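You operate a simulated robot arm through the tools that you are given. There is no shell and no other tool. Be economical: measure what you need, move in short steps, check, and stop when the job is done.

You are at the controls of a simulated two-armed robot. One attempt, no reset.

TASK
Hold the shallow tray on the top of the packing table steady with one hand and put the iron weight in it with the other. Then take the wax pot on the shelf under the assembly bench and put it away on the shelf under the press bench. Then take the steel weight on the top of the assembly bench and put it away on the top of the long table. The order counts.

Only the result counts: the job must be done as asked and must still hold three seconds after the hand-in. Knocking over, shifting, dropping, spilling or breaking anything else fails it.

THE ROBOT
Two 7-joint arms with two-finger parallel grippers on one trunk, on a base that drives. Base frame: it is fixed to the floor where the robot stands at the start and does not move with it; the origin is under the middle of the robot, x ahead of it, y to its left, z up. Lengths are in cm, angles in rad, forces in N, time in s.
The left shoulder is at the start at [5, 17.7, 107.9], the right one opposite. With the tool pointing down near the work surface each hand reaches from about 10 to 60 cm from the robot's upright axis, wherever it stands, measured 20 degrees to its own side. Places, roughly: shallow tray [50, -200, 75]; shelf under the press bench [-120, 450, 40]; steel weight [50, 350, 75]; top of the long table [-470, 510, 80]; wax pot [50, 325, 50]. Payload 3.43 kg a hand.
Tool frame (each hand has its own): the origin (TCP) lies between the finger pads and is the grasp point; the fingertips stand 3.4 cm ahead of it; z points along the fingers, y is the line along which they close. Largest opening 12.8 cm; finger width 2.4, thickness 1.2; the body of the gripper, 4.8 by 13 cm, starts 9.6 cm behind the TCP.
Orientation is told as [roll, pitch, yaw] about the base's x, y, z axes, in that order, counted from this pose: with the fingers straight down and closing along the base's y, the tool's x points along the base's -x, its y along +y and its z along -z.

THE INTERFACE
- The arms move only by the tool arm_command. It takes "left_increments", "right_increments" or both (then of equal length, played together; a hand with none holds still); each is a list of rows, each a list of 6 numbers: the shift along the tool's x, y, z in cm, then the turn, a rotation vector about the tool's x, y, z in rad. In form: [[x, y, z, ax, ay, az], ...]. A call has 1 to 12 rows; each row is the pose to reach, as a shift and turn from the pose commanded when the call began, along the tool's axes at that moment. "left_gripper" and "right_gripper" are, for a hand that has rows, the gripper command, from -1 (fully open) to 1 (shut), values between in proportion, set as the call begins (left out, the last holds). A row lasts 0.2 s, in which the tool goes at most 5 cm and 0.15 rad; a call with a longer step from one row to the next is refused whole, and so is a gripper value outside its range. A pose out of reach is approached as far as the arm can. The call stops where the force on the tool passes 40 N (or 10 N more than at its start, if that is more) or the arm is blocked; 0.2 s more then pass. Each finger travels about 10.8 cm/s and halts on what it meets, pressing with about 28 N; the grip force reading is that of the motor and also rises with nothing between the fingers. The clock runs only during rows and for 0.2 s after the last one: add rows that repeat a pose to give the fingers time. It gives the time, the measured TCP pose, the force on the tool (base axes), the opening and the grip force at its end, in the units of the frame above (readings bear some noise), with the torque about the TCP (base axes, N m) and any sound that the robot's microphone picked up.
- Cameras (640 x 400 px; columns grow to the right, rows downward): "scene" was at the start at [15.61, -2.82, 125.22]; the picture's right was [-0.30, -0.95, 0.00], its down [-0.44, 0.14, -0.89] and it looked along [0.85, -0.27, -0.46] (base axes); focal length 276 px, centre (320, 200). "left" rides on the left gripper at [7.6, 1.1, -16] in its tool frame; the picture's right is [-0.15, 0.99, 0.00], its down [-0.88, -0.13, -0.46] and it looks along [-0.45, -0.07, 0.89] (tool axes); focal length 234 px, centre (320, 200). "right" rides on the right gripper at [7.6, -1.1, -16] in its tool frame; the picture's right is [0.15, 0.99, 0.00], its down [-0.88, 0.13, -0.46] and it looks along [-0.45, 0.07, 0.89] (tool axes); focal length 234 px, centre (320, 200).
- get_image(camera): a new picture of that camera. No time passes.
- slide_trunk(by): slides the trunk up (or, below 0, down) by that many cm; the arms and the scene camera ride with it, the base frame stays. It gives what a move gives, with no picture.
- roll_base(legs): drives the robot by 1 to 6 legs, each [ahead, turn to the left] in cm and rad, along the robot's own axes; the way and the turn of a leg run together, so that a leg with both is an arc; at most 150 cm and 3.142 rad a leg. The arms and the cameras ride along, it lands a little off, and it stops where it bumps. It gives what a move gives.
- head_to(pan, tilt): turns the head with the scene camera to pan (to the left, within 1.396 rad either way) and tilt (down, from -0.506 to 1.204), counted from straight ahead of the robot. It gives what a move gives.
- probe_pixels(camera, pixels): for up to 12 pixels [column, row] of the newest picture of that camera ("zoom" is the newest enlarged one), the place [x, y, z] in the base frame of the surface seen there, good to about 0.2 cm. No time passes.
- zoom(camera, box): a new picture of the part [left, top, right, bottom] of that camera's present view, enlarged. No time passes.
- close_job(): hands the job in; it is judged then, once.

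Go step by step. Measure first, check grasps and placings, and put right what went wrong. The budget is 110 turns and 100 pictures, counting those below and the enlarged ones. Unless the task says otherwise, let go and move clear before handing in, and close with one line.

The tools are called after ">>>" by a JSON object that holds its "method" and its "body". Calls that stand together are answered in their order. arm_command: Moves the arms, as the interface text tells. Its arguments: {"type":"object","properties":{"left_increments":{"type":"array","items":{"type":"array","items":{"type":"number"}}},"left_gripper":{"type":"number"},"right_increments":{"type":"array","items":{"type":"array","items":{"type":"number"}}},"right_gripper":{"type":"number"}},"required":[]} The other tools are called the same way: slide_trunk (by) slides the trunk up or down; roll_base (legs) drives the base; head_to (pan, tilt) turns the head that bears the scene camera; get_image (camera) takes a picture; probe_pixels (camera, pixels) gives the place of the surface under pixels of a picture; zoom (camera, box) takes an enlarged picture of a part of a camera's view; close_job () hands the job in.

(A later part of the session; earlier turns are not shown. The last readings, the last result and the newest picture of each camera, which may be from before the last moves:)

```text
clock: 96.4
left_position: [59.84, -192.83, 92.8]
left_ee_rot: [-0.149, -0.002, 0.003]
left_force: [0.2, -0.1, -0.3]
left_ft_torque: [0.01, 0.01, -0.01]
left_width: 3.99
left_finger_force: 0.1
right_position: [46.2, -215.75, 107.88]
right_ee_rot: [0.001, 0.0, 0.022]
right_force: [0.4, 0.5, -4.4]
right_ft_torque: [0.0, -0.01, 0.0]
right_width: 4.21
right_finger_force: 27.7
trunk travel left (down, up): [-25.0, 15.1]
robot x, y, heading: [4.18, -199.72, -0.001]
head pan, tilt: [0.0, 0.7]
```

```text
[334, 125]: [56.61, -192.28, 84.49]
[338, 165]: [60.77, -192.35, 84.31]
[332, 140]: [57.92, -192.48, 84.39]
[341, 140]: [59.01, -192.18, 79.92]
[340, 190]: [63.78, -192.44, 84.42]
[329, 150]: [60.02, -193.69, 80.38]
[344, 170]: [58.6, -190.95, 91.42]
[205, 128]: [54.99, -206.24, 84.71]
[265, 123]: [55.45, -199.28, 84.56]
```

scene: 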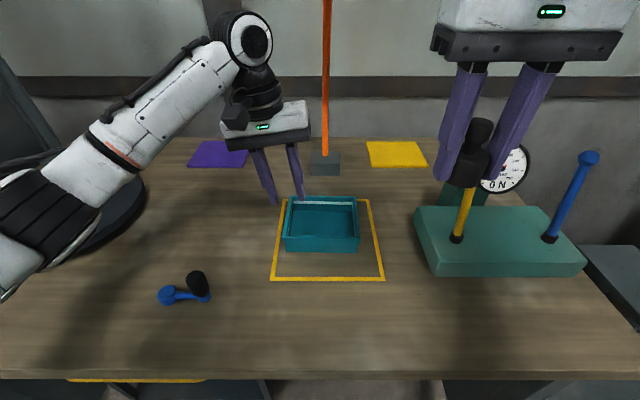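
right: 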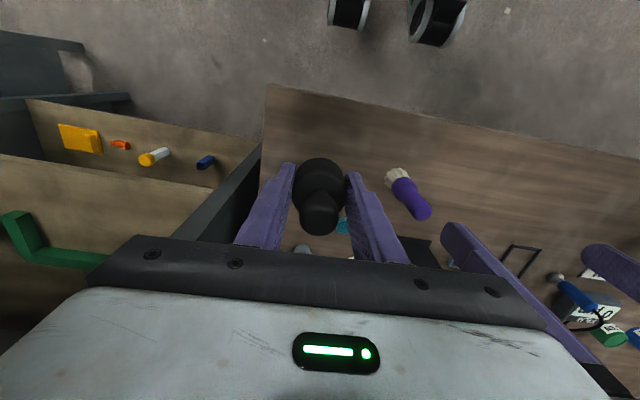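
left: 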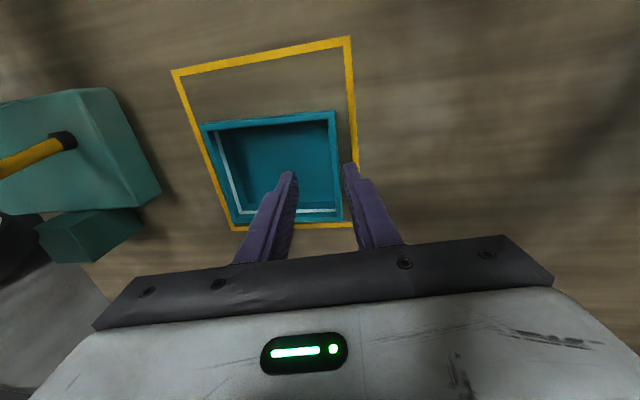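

Rim centre ≈ y −192.6. Lowering so the rim sits between the pads (TCP z≈85.4).

>>> {"method": "arm_command", "body": {"left_increments": [[0, 0.7, 3.6, 0, 0, 0], [0, 1.1, 5.5, 0, 0, 0], [0, 1.43, 7.27, 0, 0, 0], [0, 1.43, 7.27, 0, 0, 0]]}}

>>> {"method": "zoom", "body": {"camera": "left", "box": [180, 60, 420, 240]}}

>>> {"method": "zoom", "body": {"camera": "scene", "box": [220, 150, 400, 280]}}

```text
clock: 97.4
left_position: [59.71, -192.46, 85.39]
left_ee_rot: [-0.151, -0.002, 0.004]
left_force: [0.2, -0.6, 0.1]
left_ft_torque: [0.01, 0.01, 0.01]
left_width: 3.99
left_finger_force: 0.1
right_position: [46.32, -215.87, 107.87]
right_ee_rot: [0.0, 0.0, 0.023]
right_force: [-0.1, -0.1, -3.4]
right_ft_torque: [0.01, 0.03, 0.0]
right_width: 4.23
right_finger_force: 28.3
trunk travel left (down, up): [-25.0, 15.1]
robot x, y, heading: [4.39, -199.39, -0.0]
head pan, tilt: [0.0, 0.7]
```

```text
2.22 times, centred on (300, 150) of left
```

zoom: 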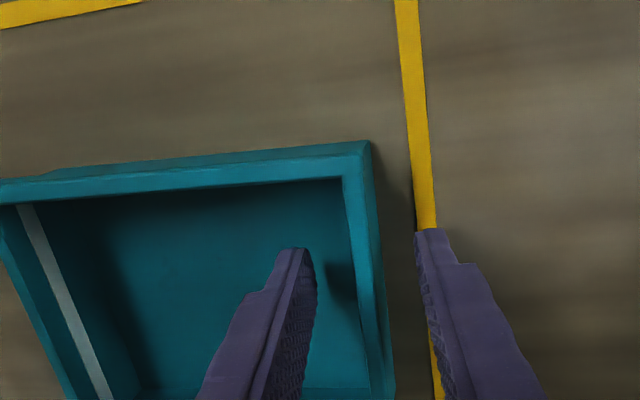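

```text
3.08 times, centred on (310, 215) of scene
```

zoom: 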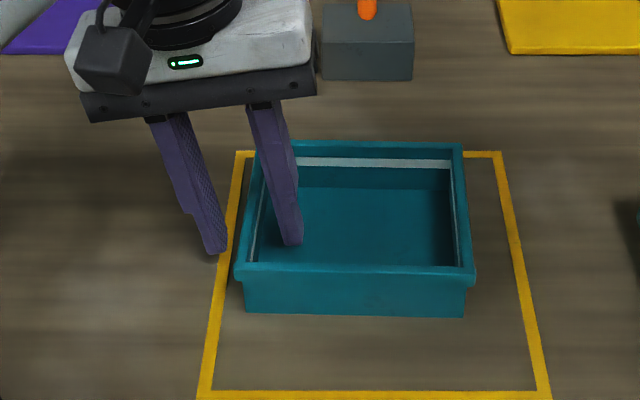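

Rim is straddled about centrally. Closing the left gripper.

>>> {"method": "arm_command", "body": {"left_increments": [[0, 0, 0, 0, 0, 0], [0, 0, 0, 0, 0, 0], [0, 0, 0, 0, 0, 0]], "left_gripper": 1}}

>>> {"method": "zoom", "body": {"camera": "scene", "box": [220, 150, 400, 280]}}

```text
clock: 98.2
left_position: [59.6, -192.5, 85.48]
left_ee_rot: [-0.149, 0.003, 0.004]
left_force: [-0.7, -0.1, -1.0]
left_ft_torque: [0.25, -0.15, 0.05]
left_width: 0.25
left_finger_force: 27.8
right_position: [46.26, -215.85, 107.97]
right_ee_rot: [-0.001, 0.001, 0.022]
right_force: [0.4, -0.1, -3.9]
right_ft_torque: [0.0, 0.01, 0.01]
right_width: 4.24
right_finger_force: 27.9
trunk travel left (down, up): [-25.0, 15.1]
robot x, y, heading: [4.71, -199.61, 0.001]
head pan, tilt: [0.0, 0.7]
```

```text
3.08 times, centred on (310, 215) of scene
```

zoom: 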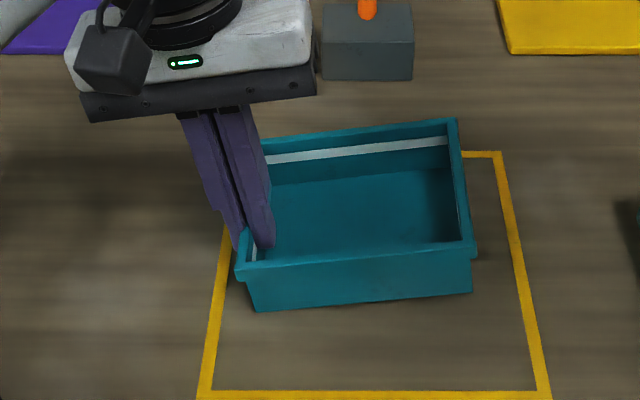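

The tray followed the finger tilt (right side raised ~2 cm). I'll rotate the left hand back to vertical so the tray lies flat again.

>>> {"method": "arm_command", "body": {"left_increments": [[0, 0, 0, -0.05, 0, 0], [0, 0, 0, -0.1, 0, 0], [0, 0, 0, -0.15, 0, 0], [0, 0, 0, -0.15, 0, 0]]}}

>>> {"method": "zoom", "body": {"camera": "scene", "box": [220, 150, 400, 280]}}

>>> {"method": "probe_pixels", "body": {"camera": "zoom", "pixels": [[250, 308], [460, 308], [240, 270], [470, 270], [460, 150], [360, 268], [360, 160], [360, 200]]}}

```text
clock: 99.2
left_position: [59.81, -192.46, 85.56]
left_ee_rot: [0.002, 0.001, 0.004]
left_force: [-0.7, -0.8, -2.4]
left_ft_torque: [0.07, -0.04, -0.05]
left_width: 0.26
left_finger_force: 27.7
right_position: [46.19, -215.79, 107.94]
right_ee_rot: [0.001, -0.001, 0.022]
right_force: [-0.7, 0.4, -3.2]
right_ft_torque: [0.04, 0.02, -0.02]
right_width: 4.23
right_finger_force: 28.7
trunk travel left (down, up): [-25.0, 15.1]
robot x, y, heading: [4.37, -199.78, 0.005]
head pan, tilt: [0.0, 0.7]
```

```text
3.08 times, centred on (310, 215) of scene
```

zoom: 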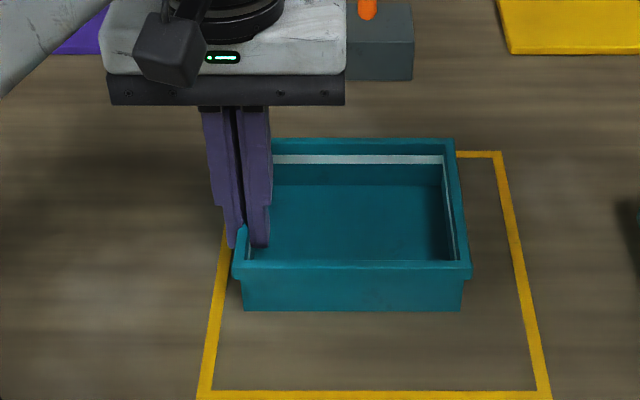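

```text
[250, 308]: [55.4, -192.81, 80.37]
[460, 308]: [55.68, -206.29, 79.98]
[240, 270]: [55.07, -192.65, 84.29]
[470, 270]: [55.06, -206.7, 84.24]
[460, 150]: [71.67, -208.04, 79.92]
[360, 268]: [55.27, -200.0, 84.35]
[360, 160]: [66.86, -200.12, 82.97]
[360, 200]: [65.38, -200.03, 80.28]
```

Tray is flat again on its mark (front corners z≈80). Now bring the right hand in high, turning 90° so the two grippers clear each other.

>>> {"method": "arm_command", "body": {"right_increments": [[-1, 0.5, -1, 0, 0, -0.14], [-2, 1, -2, 0, 0, -0.28], [-3.5, 2, -2, 0, 0, -0.42], [-5, 3, -2, 0, 0, -0.56], [-6.5, 4, -2, 0, 0, -0.7], [-8, 5, -2, 0, 0, -0.84], [-9.5, 6, -2, 0, 0, -0.98], [-11, 7, -2, 0, 0, -1.12], [-12.5, 8, -2, 0, 0, -1.26], [-14, 9, -2, 0, 0, -1.4], [-15, 9.5, -2, 0, 0, -1.54], [-15, 9.5, -2, 0, 0, -1.54]]}}

>>> {"method": "get_image", "body": {"camera": "scene"}}

>>> {"method": "get_image", "body": {"camera": "right"}}

```text
clock: 101.8
left_position: [59.84, -192.47, 85.47]
left_ee_rot: [0.0, 0.0, 0.004]
left_force: [-0.1, -0.4, -2.8]
left_ft_torque: [0.18, -0.02, 0.02]
left_width: 0.31
left_finger_force: 27.7
right_position: [38.24, -201.22, 103.96]
right_ee_rot: [-0.001, 0.0, 1.562]
right_force: [-0.4, 0.3, -2.8]
right_ft_torque: [-0.05, 0.0, 0.01]
right_width: 4.23
right_finger_force: 27.7
right hand out of reach, approached as far as the arm can: row 6, 7, 8, 9, 10, 11, 12
trunk travel left (down, up): [-25.0, 15.1]
robot x, y, heading: [4.37, -199.38, 0.002]
head pan, tilt: [0.0, 0.7]
```

```text
63 pictures are left
```

scene: 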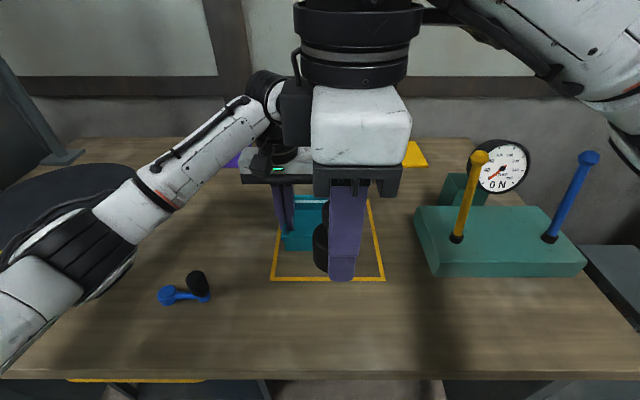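

```text
62 pictures are left
```

right: 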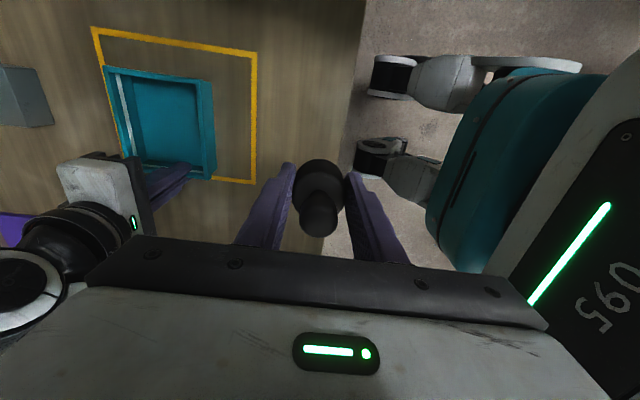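

Too high for reach there: the hand stopped at (38.2,−201.2,104) with yaw 1.56. Lower positions reach further; I'll do a small down move and see which reference it uses.

>>> {"method": "arm_command", "body": {"right_increments": [[0, 0, 3, 0, 0, 0]]}}

```text
clock: 102.2
left_position: [59.77, -192.58, 85.49]
left_ee_rot: [-0.001, 0.001, 0.004]
left_force: [-0.7, -0.8, -3.4]
left_ft_torque: [0.27, 0.04, 0.03]
left_width: 0.27
left_finger_force: 27.8
right_position: [37.98, -201.44, 101.12]
right_ee_rot: [0.001, 0.0, 1.564]
right_force: [0.4, 0.6, -3.4]
right_ft_torque: [-0.02, 0.02, 0.02]
right_width: 4.25
right_finger_force: 27.9
trunk travel left (down, up): [-25.0, 15.1]
robot x, y, heading: [4.3, -199.18, 0.005]
head pan, tilt: [0.0, 0.7]
```

Reference is the actual pose. Lower to z≈93.5 at y≈−203.4, then go forward.

>>> {"method": "arm_command", "body": {"right_increments": [[1, 0, 3.8, 0, 0, 0], [2, 0, 7.6, 0, 0, 0], [2, -4, 7.6, 0, 0, 0], [2, -8, 7.6, 0, 0, 0], [2, -12, 7.6, 0, 0, 0], [2, -12, 7.6, 0, 0, 0]]}}

>>> {"method": "get_image", "body": {"camera": "scene"}}

```text
clock: 103.6
left_position: [59.82, -192.48, 85.48]
left_ee_rot: [-0.001, 0.0, 0.004]
left_force: [-0.4, 0.4, -2.6]
left_ft_torque: [0.17, 0.0, -0.01]
left_width: 0.3
left_finger_force: 28.5
right_position: [37.46, -203.75, 94.08]
right_ee_rot: [0.0, 0.001, 1.562]
right_force: [-0.3, 0.8, -3.4]
right_ft_torque: [-0.03, 0.01, 0.0]
right_width: 4.22
right_finger_force: 27.8
right hand out of reach, approached as far as the arm can: row 3, 4, 5, 6
trunk travel left (down, up): [-25.0, 15.1]
robot x, y, heading: [4.52, -199.43, 0.005]
head pan, tilt: [0.0, 0.7]
```

```text
61 pictures are left
```

scene: 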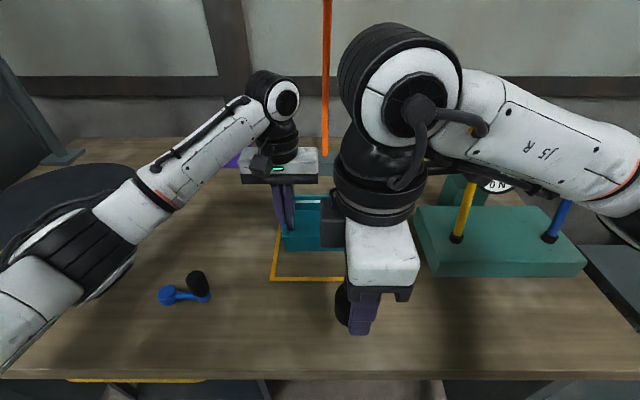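

With that yaw the right wrist can't go forward. New plan: right hand back to yaw 0, and left hand re-grips the left wall nearer the front, leaning back toward me (pitch, pads stay parallel to the wall). First, right hand back and left hand open.

>>> {"method": "arm_command", "body": {"right_increments": [[2, 0, -3, 0, 0, 0.14], [4, 0, -6, 0, 0, 0.28], [6, 0, -9, 0, 0, 0.42], [8, -1, -12, 0, 0, 0.56], [8, -2, -12, 0, 0, 0.7], [8, -3, -12, 0, 0, 0.84], [8, -4, -12, 0, 0, 0.98], [8, -5, -12, 0, 0, 1.12], [8, -6, -12, 0, 0, 1.26], [8, -6, -12, 0, 0, 1.4], [8, -6, -12, 0, 0, 1.54], [8, -6, -12, 0, 0, 1.56]]}}

>>> {"method": "arm_command", "body": {"left_increments": [[0, 0, 0, 0, 0, 0], [0, 0, 0, 0, 0, 0], [0, 0, 0, 0, 0, 0]], "left_gripper": 0.375}}

>>> {"method": "get_image", "body": {"camera": "scene"}}

```text
clock: 106.2
left_position: [59.74, -192.41, 85.56]
left_ee_rot: [-0.001, -0.001, 0.004]
left_force: [-0.4, -0.3, -3.7]
left_ft_torque: [0.13, 0.02, -0.02]
left_width: 0.25
left_finger_force: 27.8
right_position: [43.23, -211.72, 106.69]
right_ee_rot: [0.0, 0.003, -0.001]
right_force: [0.0, -0.8, -3.1]
right_ft_torque: [0.02, 0.02, 0.04]
right_width: 4.23
right_finger_force: 28.3
trunk travel left (down, up): [-25.0, 15.1]
robot x, y, heading: [4.48, -199.58, 0.0]
head pan, tilt: [0.0, 0.7]
```

```text
clock: 107.0
left_position: [59.7, -192.45, 85.47]
left_ee_rot: [0.001, -0.001, 0.003]
left_force: [-0.4, 0.4, 0.8]
left_ft_torque: [0.01, 0.01, 0.02]
left_width: 3.99
left_finger_force: 0.1
right_position: [43.36, -211.66, 106.51]
right_ee_rot: [-0.001, -0.001, 0.003]
right_force: [0.4, 0.1, -3.7]
right_ft_torque: [-0.01, 0.0, -0.01]
right_width: 4.22
right_finger_force: 28.1
trunk travel left (down, up): [-25.0, 15.1]
robot x, y, heading: [4.62, -199.23, 0.007]
head pan, tilt: [0.0, 0.7]
```

```text
60 pictures are left
```

scene: 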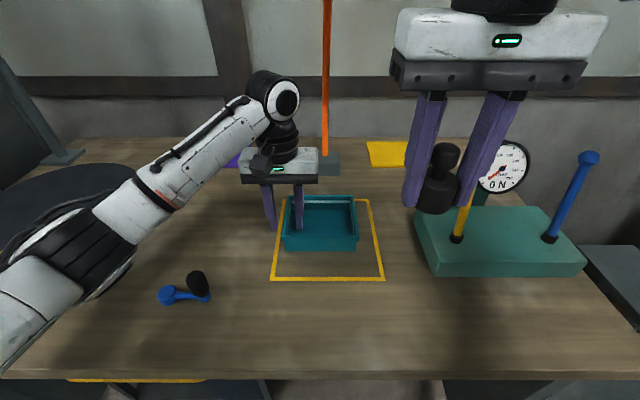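

Tray still flat. Lift left hand out, lean it back 0.35 rad, and go down again at x≈57.2.

>>> {"method": "arm_command", "body": {"left_increments": [[0, 0, -4, 0, 0, 0], [0, 0, -8, 0, 0, 0], [1, 0, -8, 0, -0.12, 0], [2, 0, -8, 0, -0.24, 0], [2.5, 0, -8, 0, -0.35, 0], [2.5, 0, -4, 0, -0.35, 0], [2.5, 0, 0, 0, -0.35, 0], [2.5, 0, 0, 0, -0.35, 0]]}}

>>> {"method": "zoom", "body": {"camera": "scene", "box": [200, 100, 440, 290]}}

>>> {"method": "zoom", "body": {"camera": "left", "box": [180, 60, 420, 240]}}

```text
clock: 108.8
left_position: [57.55, -192.47, 85.57]
left_ee_rot: [0.0, -0.35, 0.004]
left_force: [0.0, 0.1, 0.1]
left_ft_torque: [-0.04, -0.02, 0.0]
left_width: 3.99
left_finger_force: 0.0
right_position: [43.23, -211.74, 106.61]
right_ee_rot: [0.0, 0.0, 0.004]
right_force: [-0.4, 0.3, -2.7]
right_ft_torque: [-0.01, 0.0, -0.02]
right_width: 4.21
right_finger_force: 28.1
trunk travel left (down, up): [-25.0, 15.1]
robot x, y, heading: [4.43, -199.23, 0.009]
head pan, tilt: [0.0, 0.7]
```

```text
2.11 times, centred on (320, 195) of scene
```

zoom: 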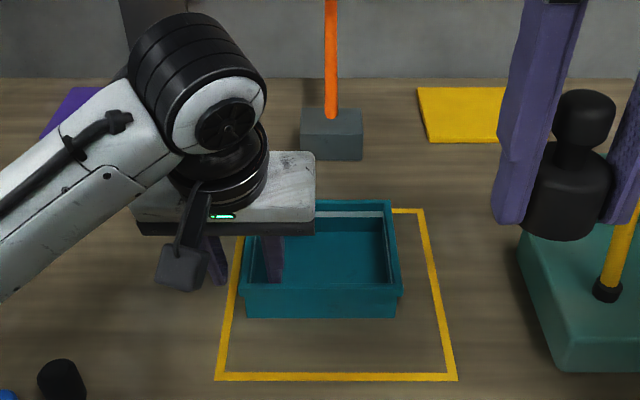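

```text
2.22 times, centred on (300, 150) of left
```

zoom: 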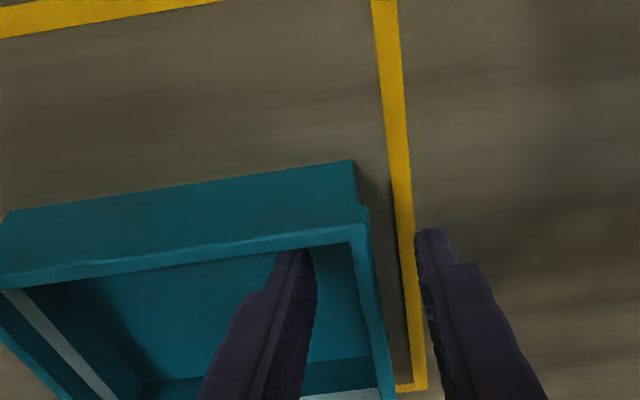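

Wall is between the pads, hand vertical in roll. Close.

>>> {"method": "arm_command", "body": {"left_increments": [[0, 0, 0, 0, 0, 0], [0, 0, 0, 0, 0, 0], [0, 0, 0, 0, 0, 0]], "left_gripper": 1}}

>>> {"method": "zoom", "body": {"camera": "scene", "box": [200, 100, 440, 290]}}

>>> {"method": "probe_pixels", "body": {"camera": "zoom", "pixels": [[250, 316], [394, 316], [242, 288], [400, 290], [385, 203], [340, 205], [340, 288], [340, 260], [260, 235]]}}

```text
clock: 109.6
left_position: [57.43, -192.32, 85.53]
left_ee_rot: [-0.002, -0.349, 0.003]
left_force: [-0.1, -0.1, -0.2]
left_ft_torque: [-0.05, -0.08, -0.07]
left_width: 0.27
left_finger_force: 28.2
right_position: [43.47, -211.64, 106.6]
right_ee_rot: [0.0, 0.0, 0.003]
right_force: [0.3, 0.3, -3.2]
right_ft_torque: [0.01, 0.01, 0.02]
right_width: 4.24
right_finger_force: 27.6
trunk travel left (down, up): [-25.0, 15.1]
robot x, y, heading: [4.4, -199.36, 0.001]
head pan, tilt: [0.0, 0.7]
```

```text
2.11 times, centred on (320, 195) of scene
```

zoom: 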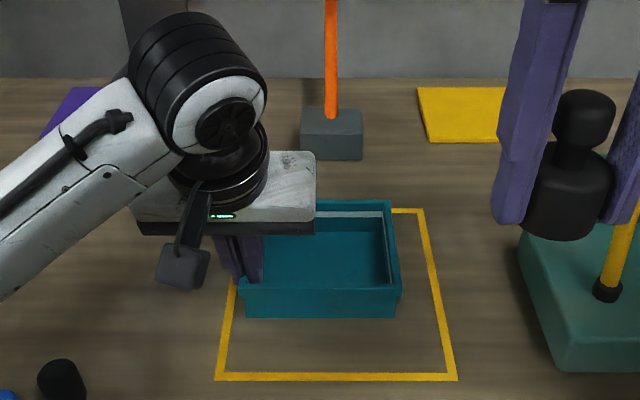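

```text
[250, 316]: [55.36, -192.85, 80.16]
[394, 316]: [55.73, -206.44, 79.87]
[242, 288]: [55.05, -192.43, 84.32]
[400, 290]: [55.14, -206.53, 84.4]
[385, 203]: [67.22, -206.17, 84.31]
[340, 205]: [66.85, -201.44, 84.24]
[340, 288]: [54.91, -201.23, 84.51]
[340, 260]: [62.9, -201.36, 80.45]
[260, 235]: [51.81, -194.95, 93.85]
```

Tray held and flat. Bring the weight in at yaw 0: forward at y≈−207, z≈96, then sideways over the tray.

>>> {"method": "arm_command", "body": {"right_increments": [[0, 1.5, 4, 0, 0, 0], [0, 3, 8, 0, 0, 0], [-2, 4.5, 10.6, 0, 0, 0], [-6, 4.7, 10.6, 0, 0, 0], [-10, 4.7, 10.6, 0, 0, 0], [-14, 4.7, 10.6, 0, 0, 0], [-17.5, 4.7, 10.6, 0, 0, 0], [-17.5, 4.7, 10.6, 0, 0, 0]]}}

>>> {"method": "get_image", "body": {"camera": "scene"}}

```text
clock: 111.4
left_position: [57.51, -192.39, 85.5]
left_ee_rot: [-0.001, -0.35, 0.003]
left_force: [-0.5, -0.5, -0.2]
left_ft_torque: [0.0, 0.06, -0.02]
left_width: 0.27
left_finger_force: 28.1
right_position: [60.68, -206.62, 95.67]
right_ee_rot: [-0.001, -0.001, 0.005]
right_force: [0.0, -0.4, -3.2]
right_ft_torque: [-0.05, 0.02, 0.02]
right_width: 4.24
right_finger_force: 27.8
trunk travel left (down, up): [-25.0, 15.1]
robot x, y, heading: [4.61, -199.09, 0.01]
head pan, tilt: [0.0, 0.7]
```

```text
56 pictures are left
```

scene: 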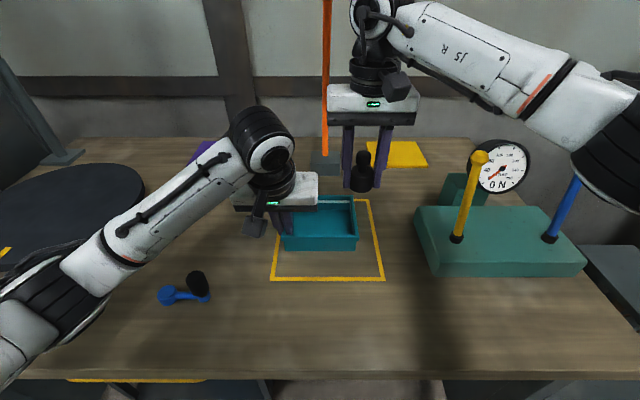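

Right hand reached (60.7,−206.6,95.7). Move sideways to y≈−201.2 and lower toward the tray floor.

>>> {"method": "arm_command", "body": {"right_increments": [[-0.3, 2.7, 0, 0, 0, 0], [-0.3, 5.4, 0, 0, 0, 0], [-0.3, 5.4, 4, 0, 0, 0], [-0.3, 5.4, 8, 0, 0, 0], [-0.3, 5.4, 10.2, 0, 0, 0], [-0.3, 5.4, 10.2, 0, 0, 0]]}}

>>> {"method": "zoom", "body": {"camera": "scene", "box": [200, 100, 440, 290]}}

>>> {"method": "get_image", "body": {"camera": "right"}}

```text
clock: 112.8
left_position: [57.4, -192.43, 85.56]
left_ee_rot: [0.0, -0.35, 0.004]
left_force: [-0.1, 0.5, -0.2]
left_ft_torque: [0.01, 0.07, 0.03]
left_width: 0.26
left_finger_force: 27.5
right_position: [61.11, -201.22, 85.98]
right_ee_rot: [0.0, -0.001, 0.003]
right_force: [-0.8, 0.7, -3.7]
right_ft_torque: [-0.02, 0.02, 0.02]
right_width: 4.25
right_finger_force: 27.9
trunk travel left (down, up): [-25.0, 15.1]
robot x, y, heading: [4.15, -199.34, 0.001]
head pan, tilt: [0.0, 0.7]
```

```text
2.11 times, centred on (320, 195) of scene
```

zoom: 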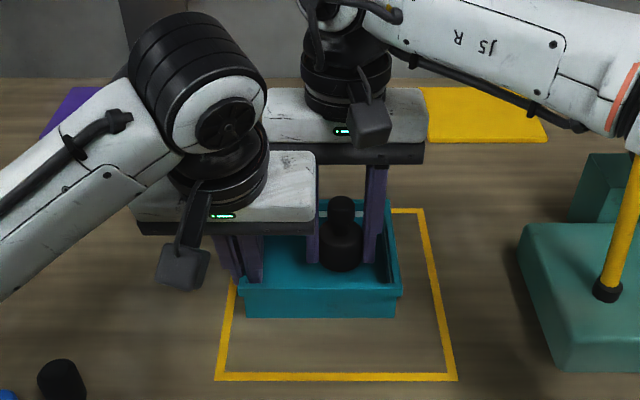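

```text
54 pictures are left
```

right: 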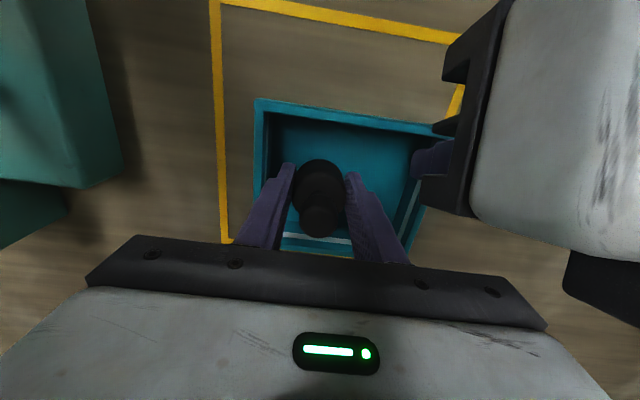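

Clear and inside the tray walls. Lower gently until contact.

>>> {"method": "arm_command", "body": {"right_increments": [[0, 0, 0.8, 0, 0, 0], [0, 0, 1.4, 0, 0, 0], [0, 0, 1.8, 0, 0, 0], [0, 0, 1.8, 0, 0, 0]]}}

```text
clock: 113.8
left_position: [57.48, -192.44, 85.53]
left_ee_rot: [0.001, -0.349, 0.003]
left_force: [0.1, -0.6, 0.5]
left_ft_torque: [0.02, -0.03, 0.01]
left_width: 0.27
left_finger_force: 27.9
right_position: [61.12, -201.48, 84.06]
right_ee_rot: [-0.001, 0.001, 0.002]
right_force: [-0.1, -0.6, -3.2]
right_ft_torque: [0.01, 0.03, -0.01]
right_width: 4.25
right_finger_force: 28.3
trunk travel left (down, up): [-25.0, 15.1]
robot x, y, heading: [4.22, -199.29, 0.008]
head pan, tilt: [0.0, 0.7]
```

>>> {"method": "arm_command", "body": {"right_increments": [[0, 0, 0.15, 0, 0, 0], [0, 0, 0.3, 0, 0, 0], [0, 0, 0.3, 0, 0, 0]]}}

>>> {"method": "zoom", "body": {"camera": "scene", "box": [260, 160, 380, 260]}}

```text
clock: 114.6
left_position: [57.41, -192.3, 85.61]
left_ee_rot: [0.001, -0.35, 0.002]
left_force: [5.1, -0.7, -5.9]
left_ft_torque: [-0.02, -0.18, 0.31]
left_width: 0.28
left_finger_force: 27.5
right_position: [61.07, -201.48, 83.95]
right_ee_rot: [0.0, -0.002, 0.002]
right_force: [-2.7, -2.9, 20.2]
right_ft_torque: [-0.13, 0.1, -0.02]
right_width: 4.25
right_finger_force: 27.8
trunk travel left (down, up): [-25.0, 15.1]
robot x, y, heading: [4.75, -199.33, 0.001]
head pan, tilt: [0.0, 0.7]
```

```text
4.00 times, centred on (320, 210) of scene
```

zoom: 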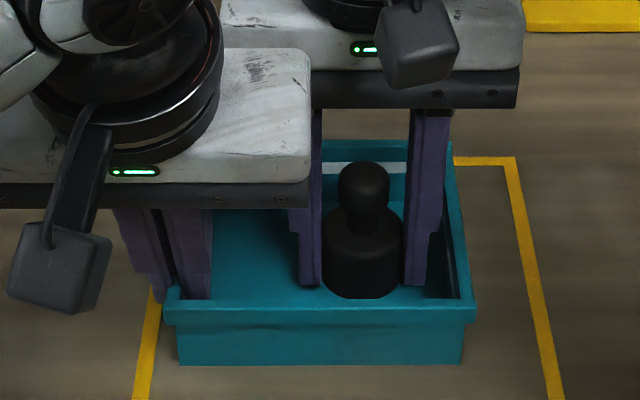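

Firm contact with the floor (20 N). Ease off 0.15 cm, open slightly, rise.

>>> {"method": "arm_command", "body": {"right_increments": [[0, 0, -0.12, 0, 0, 0], [0, 0, -0.12, 0, 0, 0]]}}

>>> {"method": "arm_command", "body": {"right_increments": [[0, 0, 0, 0, 0, 0], [0, 0, 0, 0, 0, 0], [0, 0, -2, 0, 0, 0], [0, 0, -5, 0, 0, 0], [0, 0, -9, 0, 0, 0], [0, 0, -12, 0, 0, 0], [0, 0, -12, 0, 0, 0]], "right_gripper": 0.09}}

>>> {"method": "zoom", "body": {"camera": "scene", "box": [200, 100, 440, 290]}}

```text
clock: 115.2
left_position: [57.49, -192.42, 85.65]
left_ee_rot: [0.0, -0.352, 0.003]
left_force: [1.3, -2.4, -5.1]
left_ft_torque: [0.02, -0.26, 0.36]
left_width: 0.3
left_finger_force: 28.0
right_position: [61.14, -201.47, 83.99]
right_ee_rot: [0.003, -0.004, 0.001]
right_force: [3.6, 1.1, 17.0]
right_ft_torque: [0.0, -0.18, 0.0]
right_width: 4.23
right_finger_force: 28.2
trunk travel left (down, up): [-25.0, 15.1]
robot x, y, heading: [4.37, -199.3, 0.001]
head pan, tilt: [0.0, 0.7]
```

```text
clock: 116.8
left_position: [57.52, -192.28, 85.58]
left_ee_rot: [0.0, -0.351, 0.005]
left_force: [-1.4, -0.8, 0.0]
left_ft_torque: [-0.02, 0.44, -0.05]
left_width: 0.27
left_finger_force: 27.7
right_position: [61.02, -201.27, 95.94]
right_ee_rot: [0.001, 0.003, 0.003]
right_force: [-0.6, -0.7, 0.4]
right_ft_torque: [0.02, -0.02, -0.01]
right_width: 5.83
right_finger_force: 0.1
trunk travel left (down, up): [-25.0, 15.1]
robot x, y, heading: [4.65, -199.12, 0.007]
head pan, tilt: [0.0, 0.7]
```

```text
2.11 times, centred on (320, 195) of scene
```

zoom: 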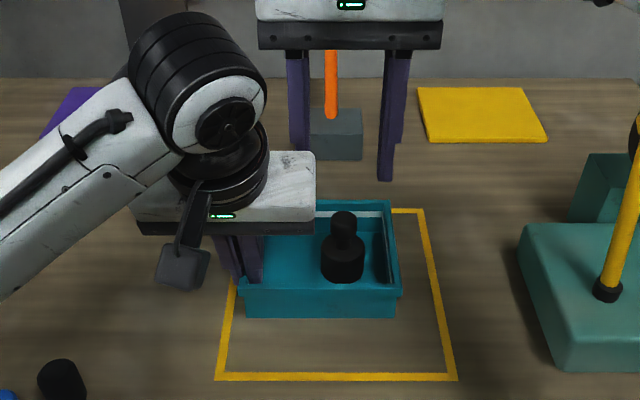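

Weight stands in the tray. Withdraw the right hand the way it came, then release the left.

>>> {"method": "arm_command", "body": {"right_increments": [[0, -2.7, 0, 0, 0, 0], [0, -5.4, 0, 0, 0, 0], [4, -5.4, 0, 0, 0, 0], [8, -5.4, 0, 0, 0, 0], [12, -5.4, 0, 0, 0, 0], [16, -6.5, -1, 0, 0, 0], [17.6, -8, -5, 0, 0, 0], [17.6, -9.5, -8.5, 0, 0, 0], [17.6, -11, -12, 0, 0, 0]]}}

>>> {"method": "arm_command", "body": {"left_increments": [[0, 0, 0, 0, 0, 0], [0, 0, 0, 0, 0, 0], [0, 0, 0, 0, 0, 0]], "left_gripper": 0.375}}

>>> {"method": "arm_command", "body": {"left_increments": [[0, 0, -3, 0, 0, 0], [0, 0, -6, 0, 0, 0], [0, 0, -10, 0, 0.08, 0], [0, 0, -14, 0, 0.16, 0], [0, 0, -18, 0, 0.26, 0], [0, 0, -21, 0, 0.35, 0], [0, 0, -21, 0, 0.35, 0]]}}

>>> {"method": "zoom", "body": {"camera": "scene", "box": [200, 100, 440, 290]}}

```text
clock: 118.8
left_position: [57.42, -192.47, 85.66]
left_ee_rot: [-0.001, -0.352, 0.004]
left_force: [-2.0, 1.7, 0.6]
left_ft_torque: [0.08, 0.3, 0.0]
left_width: 0.28
left_finger_force: 28.3
right_position: [43.2, -212.71, 107.96]
right_ee_rot: [0.001, 0.001, 0.003]
right_force: [-0.6, -0.8, 0.3]
right_ft_torque: [0.02, -0.02, -0.02]
right_width: 5.77
right_finger_force: 0.0
trunk travel left (down, up): [-25.0, 15.1]
robot x, y, heading: [4.58, -199.31, -0.002]
head pan, tilt: [0.0, 0.7]
```

```text
clock: 119.6
left_position: [57.43, -192.48, 85.63]
left_ee_rot: [-0.002, -0.351, 0.004]
left_force: [-0.1, -0.4, 0.0]
left_ft_torque: [-0.02, -0.02, -0.01]
left_width: 4.02
left_finger_force: 0.1
right_position: [43.4, -212.73, 107.98]
right_ee_rot: [0.0, 0.001, 0.004]
right_force: [0.8, 0.0, -0.2]
right_ft_torque: [0.0, 0.02, 0.03]
right_width: 5.82
right_finger_force: 0.0
trunk travel left (down, up): [-25.0, 15.1]
robot x, y, heading: [4.64, -199.64, 0.003]
head pan, tilt: [0.0, 0.7]
```

```text
clock: 121.2
left_position: [50.28, -192.21, 105.48]
left_ee_rot: [-0.001, 0.001, 0.004]
left_force: [0.5, -0.6, 0.2]
left_ft_torque: [0.03, 0.0, 0.0]
left_width: 3.98
left_finger_force: 0.1
right_position: [43.34, -212.64, 107.97]
right_ee_rot: [0.0, 0.001, 0.003]
right_force: [-0.4, -0.6, 0.3]
right_ft_torque: [-0.04, -0.01, -0.01]
right_width: 5.82
right_finger_force: 0.1
trunk travel left (down, up): [-25.0, 15.1]
robot x, y, heading: [4.41, -199.38, 0.007]
head pan, tilt: [0.0, 0.7]
```

```text
2.11 times, centred on (320, 195) of scene
```

zoom: 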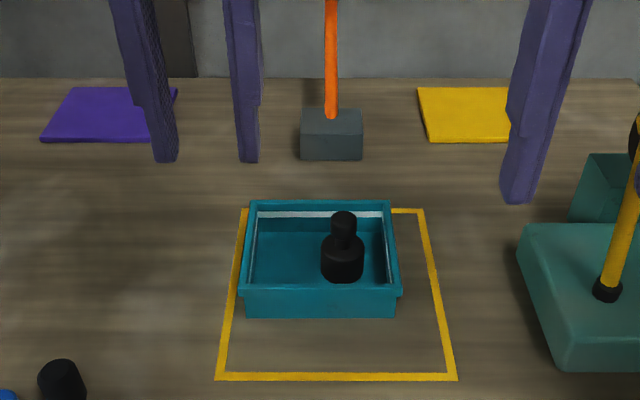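

Task 1 done: weight in the tray, tray flat on its mark. Now drive up the aisle toward the assembly bench and look.

>>> {"method": "roll_base", "body": {"legs": [[-25, 0], [0, 1.567], [150, 0], [150, 0], [60, 0]]}}

>>> {"method": "head_to", "body": {"pan": -0.3, "tilt": 0.4}}

>>> {"method": "get_image", "body": {"camera": "scene"}}

```text
clock: 144.0
left_position: [-38.26, 206.75, 105.43]
left_ee_rot: [0.0, -0.001, 1.595]
left_force: [-0.1, -0.6, 0.5]
left_ft_torque: [-0.01, -0.02, -0.01]
left_width: 4.01
left_finger_force: 0.0
right_position: [-17.67, 200.15, 108.03]
right_ee_rot: [0.0, 0.0, 1.593]
right_force: [-0.2, 0.8, 0.0]
right_ft_torque: [-0.04, 0.0, -0.01]
right_width: 5.82
right_finger_force: 0.0
trunk travel left (down, up): [-25.0, 15.1]
robot x, y, heading: [-30.07, 161.17, 1.594]
head pan, tilt: [0.0, 0.7]
```

```text
clock: 144.8
left_position: [-38.27, 206.85, 105.52]
left_ee_rot: [0.0, -0.001, 1.595]
left_force: [-1.1, 0.1, -0.2]
left_ft_torque: [0.02, -0.02, 0.01]
left_width: 4.0
left_finger_force: 0.1
right_position: [-17.74, 200.19, 107.92]
right_ee_rot: [0.001, 0.002, 1.593]
right_force: [0.1, 0.1, -0.4]
right_ft_torque: [-0.03, 0.05, -0.03]
right_width: 5.82
right_finger_force: 0.0
trunk travel left (down, up): [-25.0, 15.1]
robot x, y, heading: [-30.29, 160.98, 1.591]
head pan, tilt: [-0.3, 0.4]
```

```text
50 pictures are left
```

scene: 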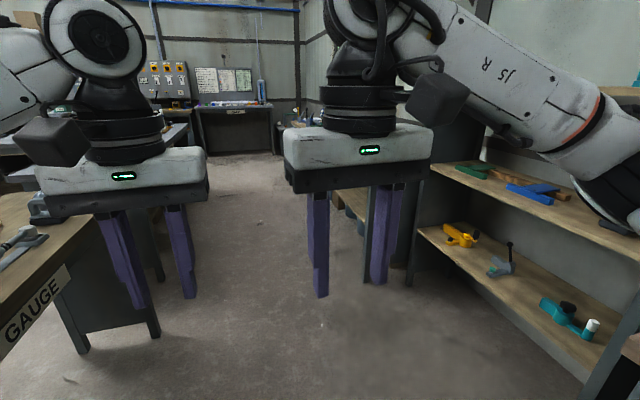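

Gauge bench left, rack right, assembly bench beyond at right. I'll drive on, angled slightly right, and look at the bench.

>>> {"method": "roll_base", "body": {"legs": [[0, -0.1], [150, 0], [0, -0.6]]}}

>>> {"method": "head_to", "body": {"pan": -0.5, "tilt": 0.5}}

>>> {"method": "get_image", "body": {"camera": "scene"}}

```text
clock: 154.2
left_position: [4.6, 347.32, 105.46]
left_ee_rot: [-0.001, 0.0, 0.885]
left_force: [0.2, -0.4, 0.1]
left_ft_torque: [0.04, 0.0, 0.01]
left_width: 3.99
left_finger_force: 0.1
right_position: [15.93, 328.95, 107.97]
right_ee_rot: [0.001, 0.0, 0.885]
right_force: [-0.4, -0.5, 0.0]
right_ft_torque: [-0.02, 0.04, 0.0]
right_width: 5.82
right_finger_force: 0.0
trunk travel left (down, up): [-25.0, 15.1]
robot x, y, heading: [-19.24, 307.41, 0.889]
head pan, tilt: [-0.3, 0.4]
```

```text
clock: 155.0
left_position: [4.56, 347.45, 105.43]
left_ee_rot: [-0.001, -0.002, 0.885]
left_force: [0.1, -0.2, 0.1]
left_ft_torque: [0.03, 0.0, 0.01]
left_width: 4.0
left_finger_force: 0.0
right_position: [15.73, 328.89, 107.98]
right_ee_rot: [-0.001, -0.002, 0.884]
right_force: [-0.1, -0.1, 0.2]
right_ft_torque: [0.0, 0.03, 0.01]
right_width: 5.82
right_finger_force: 0.0
trunk travel left (down, up): [-25.0, 15.1]
robot x, y, heading: [-18.85, 307.5, 0.882]
head pan, tilt: [-0.499, 0.499]
```

```text
49 pictures are left
```

scene: 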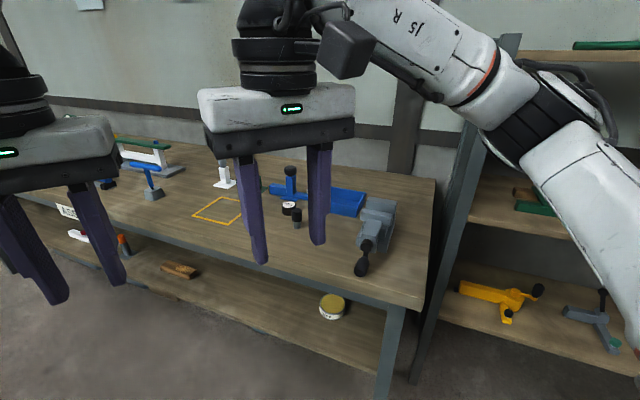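

The wax pot is at (332,306) on the lower shelf. Zoom and probe shelf, bench edge and items.

>>> {"method": "zoom", "body": {"camera": "scene", "box": [200, 160, 440, 340]}}

>>> {"method": "probe_pixels", "body": {"camera": "scene", "pixels": [[332, 302], [320, 310], [345, 310], [333, 318], [300, 330], [370, 305], [420, 308], [330, 285], [180, 270], [200, 238], [352, 368], [375, 300]]}}

```text
2.22 times, centred on (320, 250) of scene
```

zoom: 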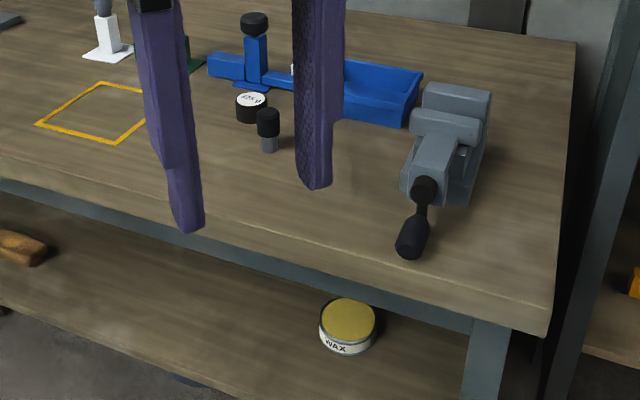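

```text
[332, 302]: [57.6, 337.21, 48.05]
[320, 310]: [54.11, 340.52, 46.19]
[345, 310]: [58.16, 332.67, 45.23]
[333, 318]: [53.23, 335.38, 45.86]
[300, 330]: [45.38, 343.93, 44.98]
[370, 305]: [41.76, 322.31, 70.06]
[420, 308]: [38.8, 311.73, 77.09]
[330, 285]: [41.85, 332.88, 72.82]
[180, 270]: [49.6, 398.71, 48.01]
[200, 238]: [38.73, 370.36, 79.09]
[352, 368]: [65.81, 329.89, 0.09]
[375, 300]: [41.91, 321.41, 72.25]
```

Bench edge x≈39 (top z≈79), apron bottom ≈70, shelf z≈45, pot ≈(57,336.5). I'll probe the candidates for the steel weight too, then take a stance facing the bench.

>>> {"method": "probe_pixels", "body": {"camera": "zoom", "pixels": [[268, 115], [268, 145], [250, 100], [250, 115], [348, 318], [348, 350], [322, 330], [374, 335], [348, 302], [440, 150], [110, 45], [300, 72]]}}

>>> {"method": "roll_base", "body": {"legs": [[0, 0.52], [42, 0], [0, -1.407]]}}

>>> {"method": "head_to", "body": {"pan": -0.1, "tilt": 0.65}}

>>> {"method": "get_image", "body": {"camera": "scene"}}

```text
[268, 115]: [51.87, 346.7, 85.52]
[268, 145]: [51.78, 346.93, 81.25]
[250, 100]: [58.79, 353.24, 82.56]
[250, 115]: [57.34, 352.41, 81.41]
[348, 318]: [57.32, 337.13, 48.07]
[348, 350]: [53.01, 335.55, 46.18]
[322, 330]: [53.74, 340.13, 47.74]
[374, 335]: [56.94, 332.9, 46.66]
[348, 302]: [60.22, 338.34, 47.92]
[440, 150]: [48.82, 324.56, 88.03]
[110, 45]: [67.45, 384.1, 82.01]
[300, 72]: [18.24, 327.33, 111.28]
```

```text
clock: 162.5
left_position: [34.59, 353.98, 105.55]
left_ee_rot: [-0.001, 0.0, -0.033]
left_force: [0.1, -0.4, 0.2]
left_ft_torque: [-0.02, 0.02, 0.0]
left_width: 3.99
left_finger_force: 0.1
right_position: [26.95, 333.65, 107.94]
right_ee_rot: [0.0, -0.002, -0.036]
right_force: [-0.4, -0.4, 0.1]
right_ft_torque: [0.02, 0.01, -0.02]
right_width: 5.84
right_finger_force: 0.2
trunk travel left (down, up): [-25.0, 15.1]
robot x, y, heading: [-11.6, 348.63, -0.033]
head pan, tilt: [-0.499, 0.499]
```

```text
clock: 163.3
left_position: [34.62, 353.99, 105.43]
left_ee_rot: [-0.002, -0.002, -0.035]
left_force: [0.6, 0.5, 0.4]
left_ft_torque: [0.01, 0.0, 0.02]
left_width: 3.99
left_finger_force: 0.1
right_position: [26.89, 333.81, 108.03]
right_ee_rot: [0.0, -0.001, -0.038]
right_force: [0.1, 0.2, -0.8]
right_ft_torque: [0.03, -0.02, -0.02]
right_width: 5.82
right_finger_force: 0.0
trunk travel left (down, up): [-25.0, 15.1]
robot x, y, heading: [-11.34, 348.57, -0.035]
head pan, tilt: [-0.099, 0.649]
```

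```text
47 pictures are left
```

scene: 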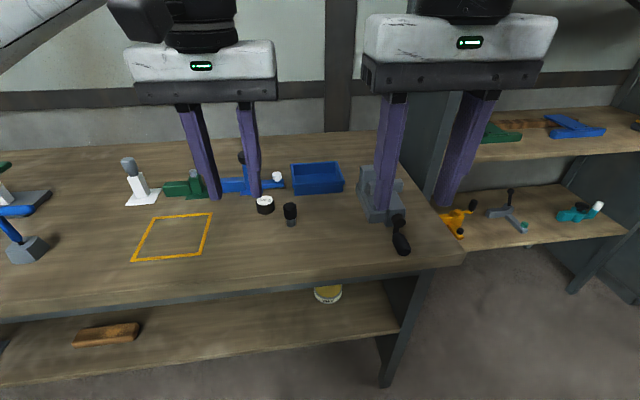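

Robot at (−11.3,348.6). Probe shelf edge, pot and apron from here.

>>> {"method": "zoom", "body": {"camera": "scene", "box": [230, 170, 430, 340]}}

>>> {"method": "probe_pixels", "body": {"camera": "scene", "pixels": [[328, 292], [328, 298], [316, 293], [341, 292], [328, 302], [328, 320], [328, 336], [328, 342], [340, 285], [330, 278], [400, 245], [385, 320]]}}

```text
2.35 times, centred on (330, 255) of scene
```

zoom: 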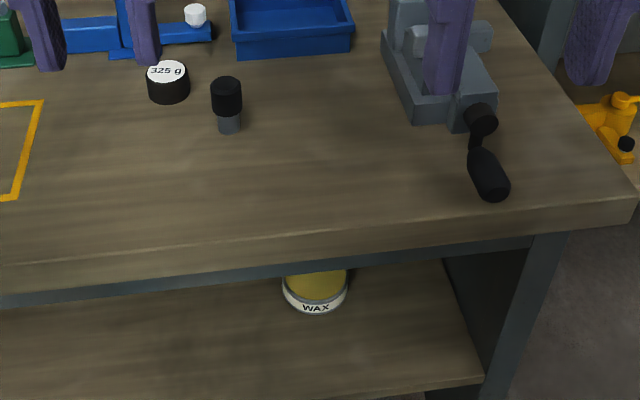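

```text
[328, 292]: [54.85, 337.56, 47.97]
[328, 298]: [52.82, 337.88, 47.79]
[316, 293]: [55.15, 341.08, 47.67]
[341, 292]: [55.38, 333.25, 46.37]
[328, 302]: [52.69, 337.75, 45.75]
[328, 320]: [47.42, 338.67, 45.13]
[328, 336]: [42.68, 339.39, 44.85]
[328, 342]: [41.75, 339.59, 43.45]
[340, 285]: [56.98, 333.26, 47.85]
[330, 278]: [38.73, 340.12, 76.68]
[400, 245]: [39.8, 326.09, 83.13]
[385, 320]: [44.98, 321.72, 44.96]
```

Pot centre ≈ (56.8,337.2), Ø≈8, top z 48; shelf front x≈42, z 45. Pull both hands clear of the bench, then lower the trunk.

>>> {"method": "arm_command", "body": {"left_increments": [[3, 0, -3, 0, 0, 0], [6, 0, -6, 0, 0, 0], [9, 0, -9, 0, 0, 0], [12, 0, -10, 0, 0, 0], [12, 0, -10, 0, 0, 0]], "right_increments": [[0, 0, 0, 0, 0, 0], [0, 0, 0, 0, 0, 0], [0, 0, 0, 0, 0, 0], [0, 0, 0, 0, 0, 0], [0, 0, 0, 0, 0, 0]], "right_gripper": -0.7}}

>>> {"method": "slide_trunk", "body": {"by": -25}}

>>> {"method": "arm_command", "body": {"right_increments": [[-0.5, 0.6, 2.2, 0, -0.14, 0], [-1, 1.2, 4.4, 0, -0.28, 0], [-1.5, 1.8, 6.6, 0, -0.42, 0], [-2, 2.4, 8.8, 0, -0.56, 0], [-2.5, 3, 11, 0, -0.7, 0], [-2.9, 3.5, 13, 0, -0.84, 0], [-2.9, 3.5, 13, 0, -0.9, 0]]}}

>>> {"method": "get_image", "body": {"camera": "scene"}}

>>> {"method": "get_image", "body": {"camera": "right"}}

```text
clock: 164.5
left_position: [22.56, 354.3, 115.49]
left_ee_rot: [0.0, -0.002, -0.035]
left_force: [0.3, -0.9, -0.6]
left_ft_torque: [-0.05, 0.01, -0.01]
left_width: 3.98
left_finger_force: 0.1
right_position: [26.83, 333.87, 108.0]
right_ee_rot: [-0.001, 0.0, -0.037]
right_force: [0.5, -0.7, 0.2]
right_ft_torque: [0.01, 0.01, 0.02]
right_width: 10.86
right_finger_force: 0.0
trunk travel left (down, up): [-25.0, 15.1]
robot x, y, heading: [-11.51, 348.48, -0.04]
head pan, tilt: [-0.099, 0.649]
```

```text
clock: 167.1
left_position: [22.42, 354.23, 90.48]
left_ee_rot: [-0.001, -0.002, -0.036]
left_force: [0.1, -0.4, -0.4]
left_ft_torque: [0.0, 0.01, 0.0]
left_width: 3.99
left_finger_force: 0.0
right_position: [26.78, 333.97, 82.84]
right_ee_rot: [0.0, 0.0, -0.036]
right_force: [-0.4, -0.1, -0.6]
right_ft_torque: [0.0, 0.02, -0.05]
right_width: 10.88
right_finger_force: 0.0
trunk travel left (down, up): [0.0, 40.1]
robot x, y, heading: [-11.39, 348.39, -0.033]
head pan, tilt: [-0.099, 0.649]
```

```text
clock: 168.7
left_position: [22.45, 354.31, 90.52]
left_ee_rot: [0.0, -0.002, -0.035]
left_force: [-0.3, -0.2, -0.1]
left_ft_torque: [0.0, 0.01, 0.02]
left_width: 3.99
left_finger_force: 0.0
right_position: [29.78, 337.31, 69.73]
right_ee_rot: [0.002, -0.902, -0.037]
right_force: [0.1, -0.1, 0.0]
right_ft_torque: [0.0, -0.07, 0.0]
right_width: 10.88
right_finger_force: 0.0
trunk travel left (down, up): [0.0, 40.1]
robot x, y, heading: [-11.39, 349.02, -0.035]
head pan, tilt: [-0.099, 0.649]
```

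```text
45 pictures are left
```

scene: 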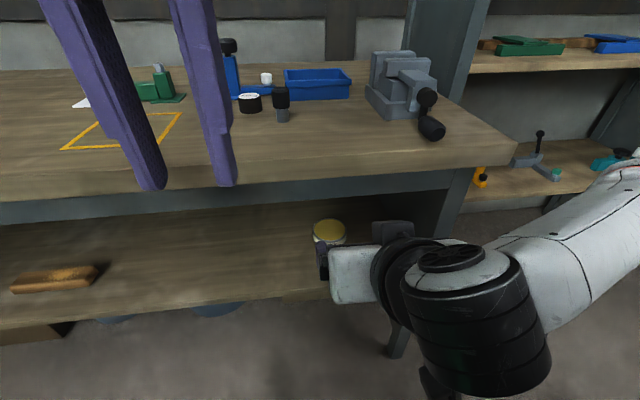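

```text
44 pictures are left
```

right: 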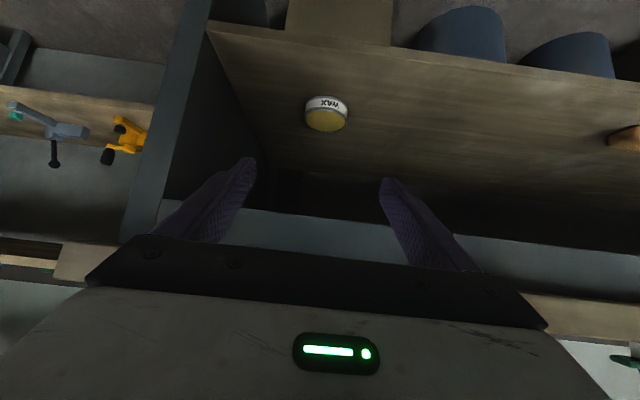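

Good view: pot at (327,112) and the apron in front at row ~225. Probe both.

>>> {"method": "probe_pixels", "body": {"camera": "right", "pixels": [[327, 120], [306, 115], [347, 115], [327, 102], [327, 131], [340, 212], [340, 225], [340, 180], [320, 250], [215, 150]]}}

>>> {"method": "probe_pixels", "body": {"camera": "scene", "pixels": [[330, 225], [314, 228], [345, 230], [250, 205], [250, 185], [250, 212]]}}

```text
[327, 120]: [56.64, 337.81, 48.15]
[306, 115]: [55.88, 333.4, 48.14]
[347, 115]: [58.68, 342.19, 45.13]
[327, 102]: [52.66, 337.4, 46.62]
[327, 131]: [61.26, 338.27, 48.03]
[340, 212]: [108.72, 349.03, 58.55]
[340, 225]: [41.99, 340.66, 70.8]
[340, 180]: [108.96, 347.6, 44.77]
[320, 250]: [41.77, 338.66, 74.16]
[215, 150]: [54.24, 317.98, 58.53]
```

```text
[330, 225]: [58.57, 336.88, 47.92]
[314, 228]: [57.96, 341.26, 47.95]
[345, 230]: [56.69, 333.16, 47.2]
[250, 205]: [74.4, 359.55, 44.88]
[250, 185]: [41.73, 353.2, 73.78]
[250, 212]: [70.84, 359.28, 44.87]
```

Pot centre (57,337.4), radius ≈4.2. The tool axis points almost straight at it; advance along it under the apron in two stages.

>>> {"method": "arm_command", "body": {"right_increments": [[0.1, 0.15, 5, 0, 0, 0], [0.2, 0.3, 10, 0, 0, 0], [0.3, 0.45, 14.8, 0, 0, 0], [0.4, 0.6, 19.6, 0, 0, 0], [0.5, 0.75, 24, 0, 0, 0], [0.5, 0.85, 27.5, 0, 0, 0], [0.5, 0.85, 27.5, 0, 0, 0]]}}

>>> {"method": "get_image", "body": {"camera": "right"}}

>>> {"method": "get_image", "body": {"camera": "scene"}}

```text
clock: 170.3
left_position: [22.58, 354.33, 90.51]
left_ee_rot: [0.0, -0.001, -0.035]
left_force: [0.1, 0.2, 0.0]
left_ft_torque: [0.01, -0.01, 0.03]
left_width: 3.98
left_finger_force: 0.0
right_position: [50.92, 337.09, 52.58]
right_ee_rot: [0.002, -0.899, -0.036]
right_force: [-0.2, -0.2, -0.1]
right_ft_torque: [0.01, 0.0, -0.01]
right_width: 10.87
right_finger_force: 0.1
trunk travel left (down, up): [0.0, 40.1]
robot x, y, heading: [-11.58, 348.68, -0.038]
head pan, tilt: [-0.099, 0.649]
```

```text
43 pictures are left
```

right: 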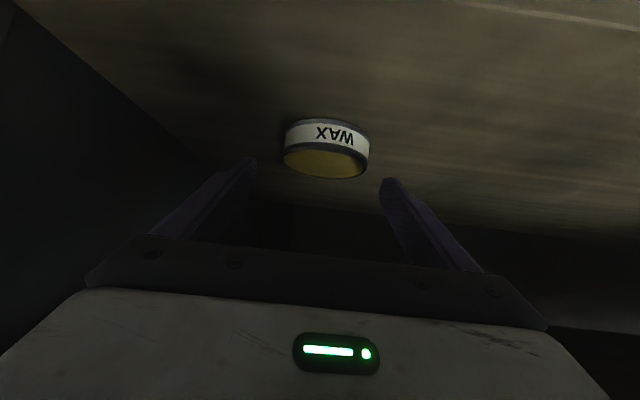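

```text
42 pictures are left
```

scene: 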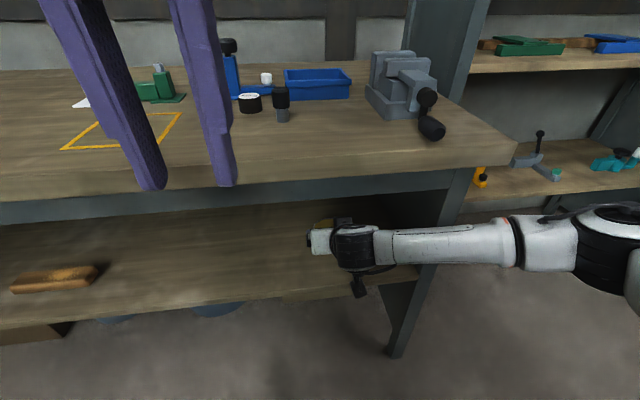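

Pot at (327,148), centred between the fingertips. Final 6 cm, then close.

>>> {"method": "arm_command", "body": {"right_increments": [[0.1, 0.2, 2, 0, 0, 0], [0.2, 0.4, 4, 0, 0, 0], [0.35, 0.5, 6.1, 0, 0, 0], [0.35, 0.5, 6.1, 0, 0, 0]]}}

>>> {"method": "get_image", "body": {"camera": "right"}}

```text
clock: 171.3
left_position: [22.5, 354.3, 90.44]
left_ee_rot: [0.001, -0.002, -0.035]
left_force: [0.2, -0.6, 0.3]
left_ft_torque: [0.0, 0.04, -0.05]
left_width: 3.98
left_finger_force: 0.1
right_position: [55.53, 337.6, 48.35]
right_ee_rot: [-0.001, -0.9, -0.035]
right_force: [-0.1, 0.1, -0.2]
right_ft_torque: [0.02, 0.0, 0.04]
right_width: 10.87
right_finger_force: 0.0
trunk travel left (down, up): [0.0, 40.1]
robot x, y, heading: [-11.83, 348.65, -0.037]
head pan, tilt: [-0.099, 0.649]
```

```text
41 pictures are left
```

right: 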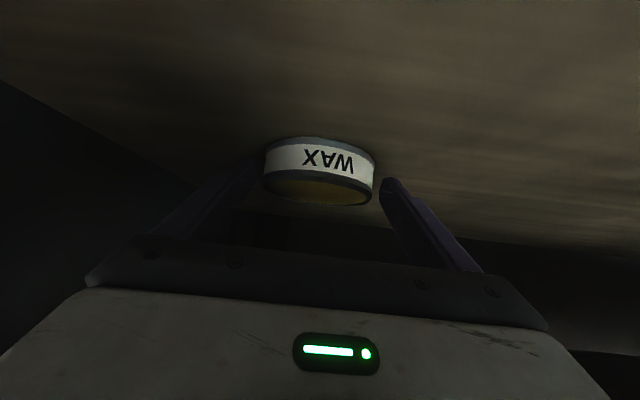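

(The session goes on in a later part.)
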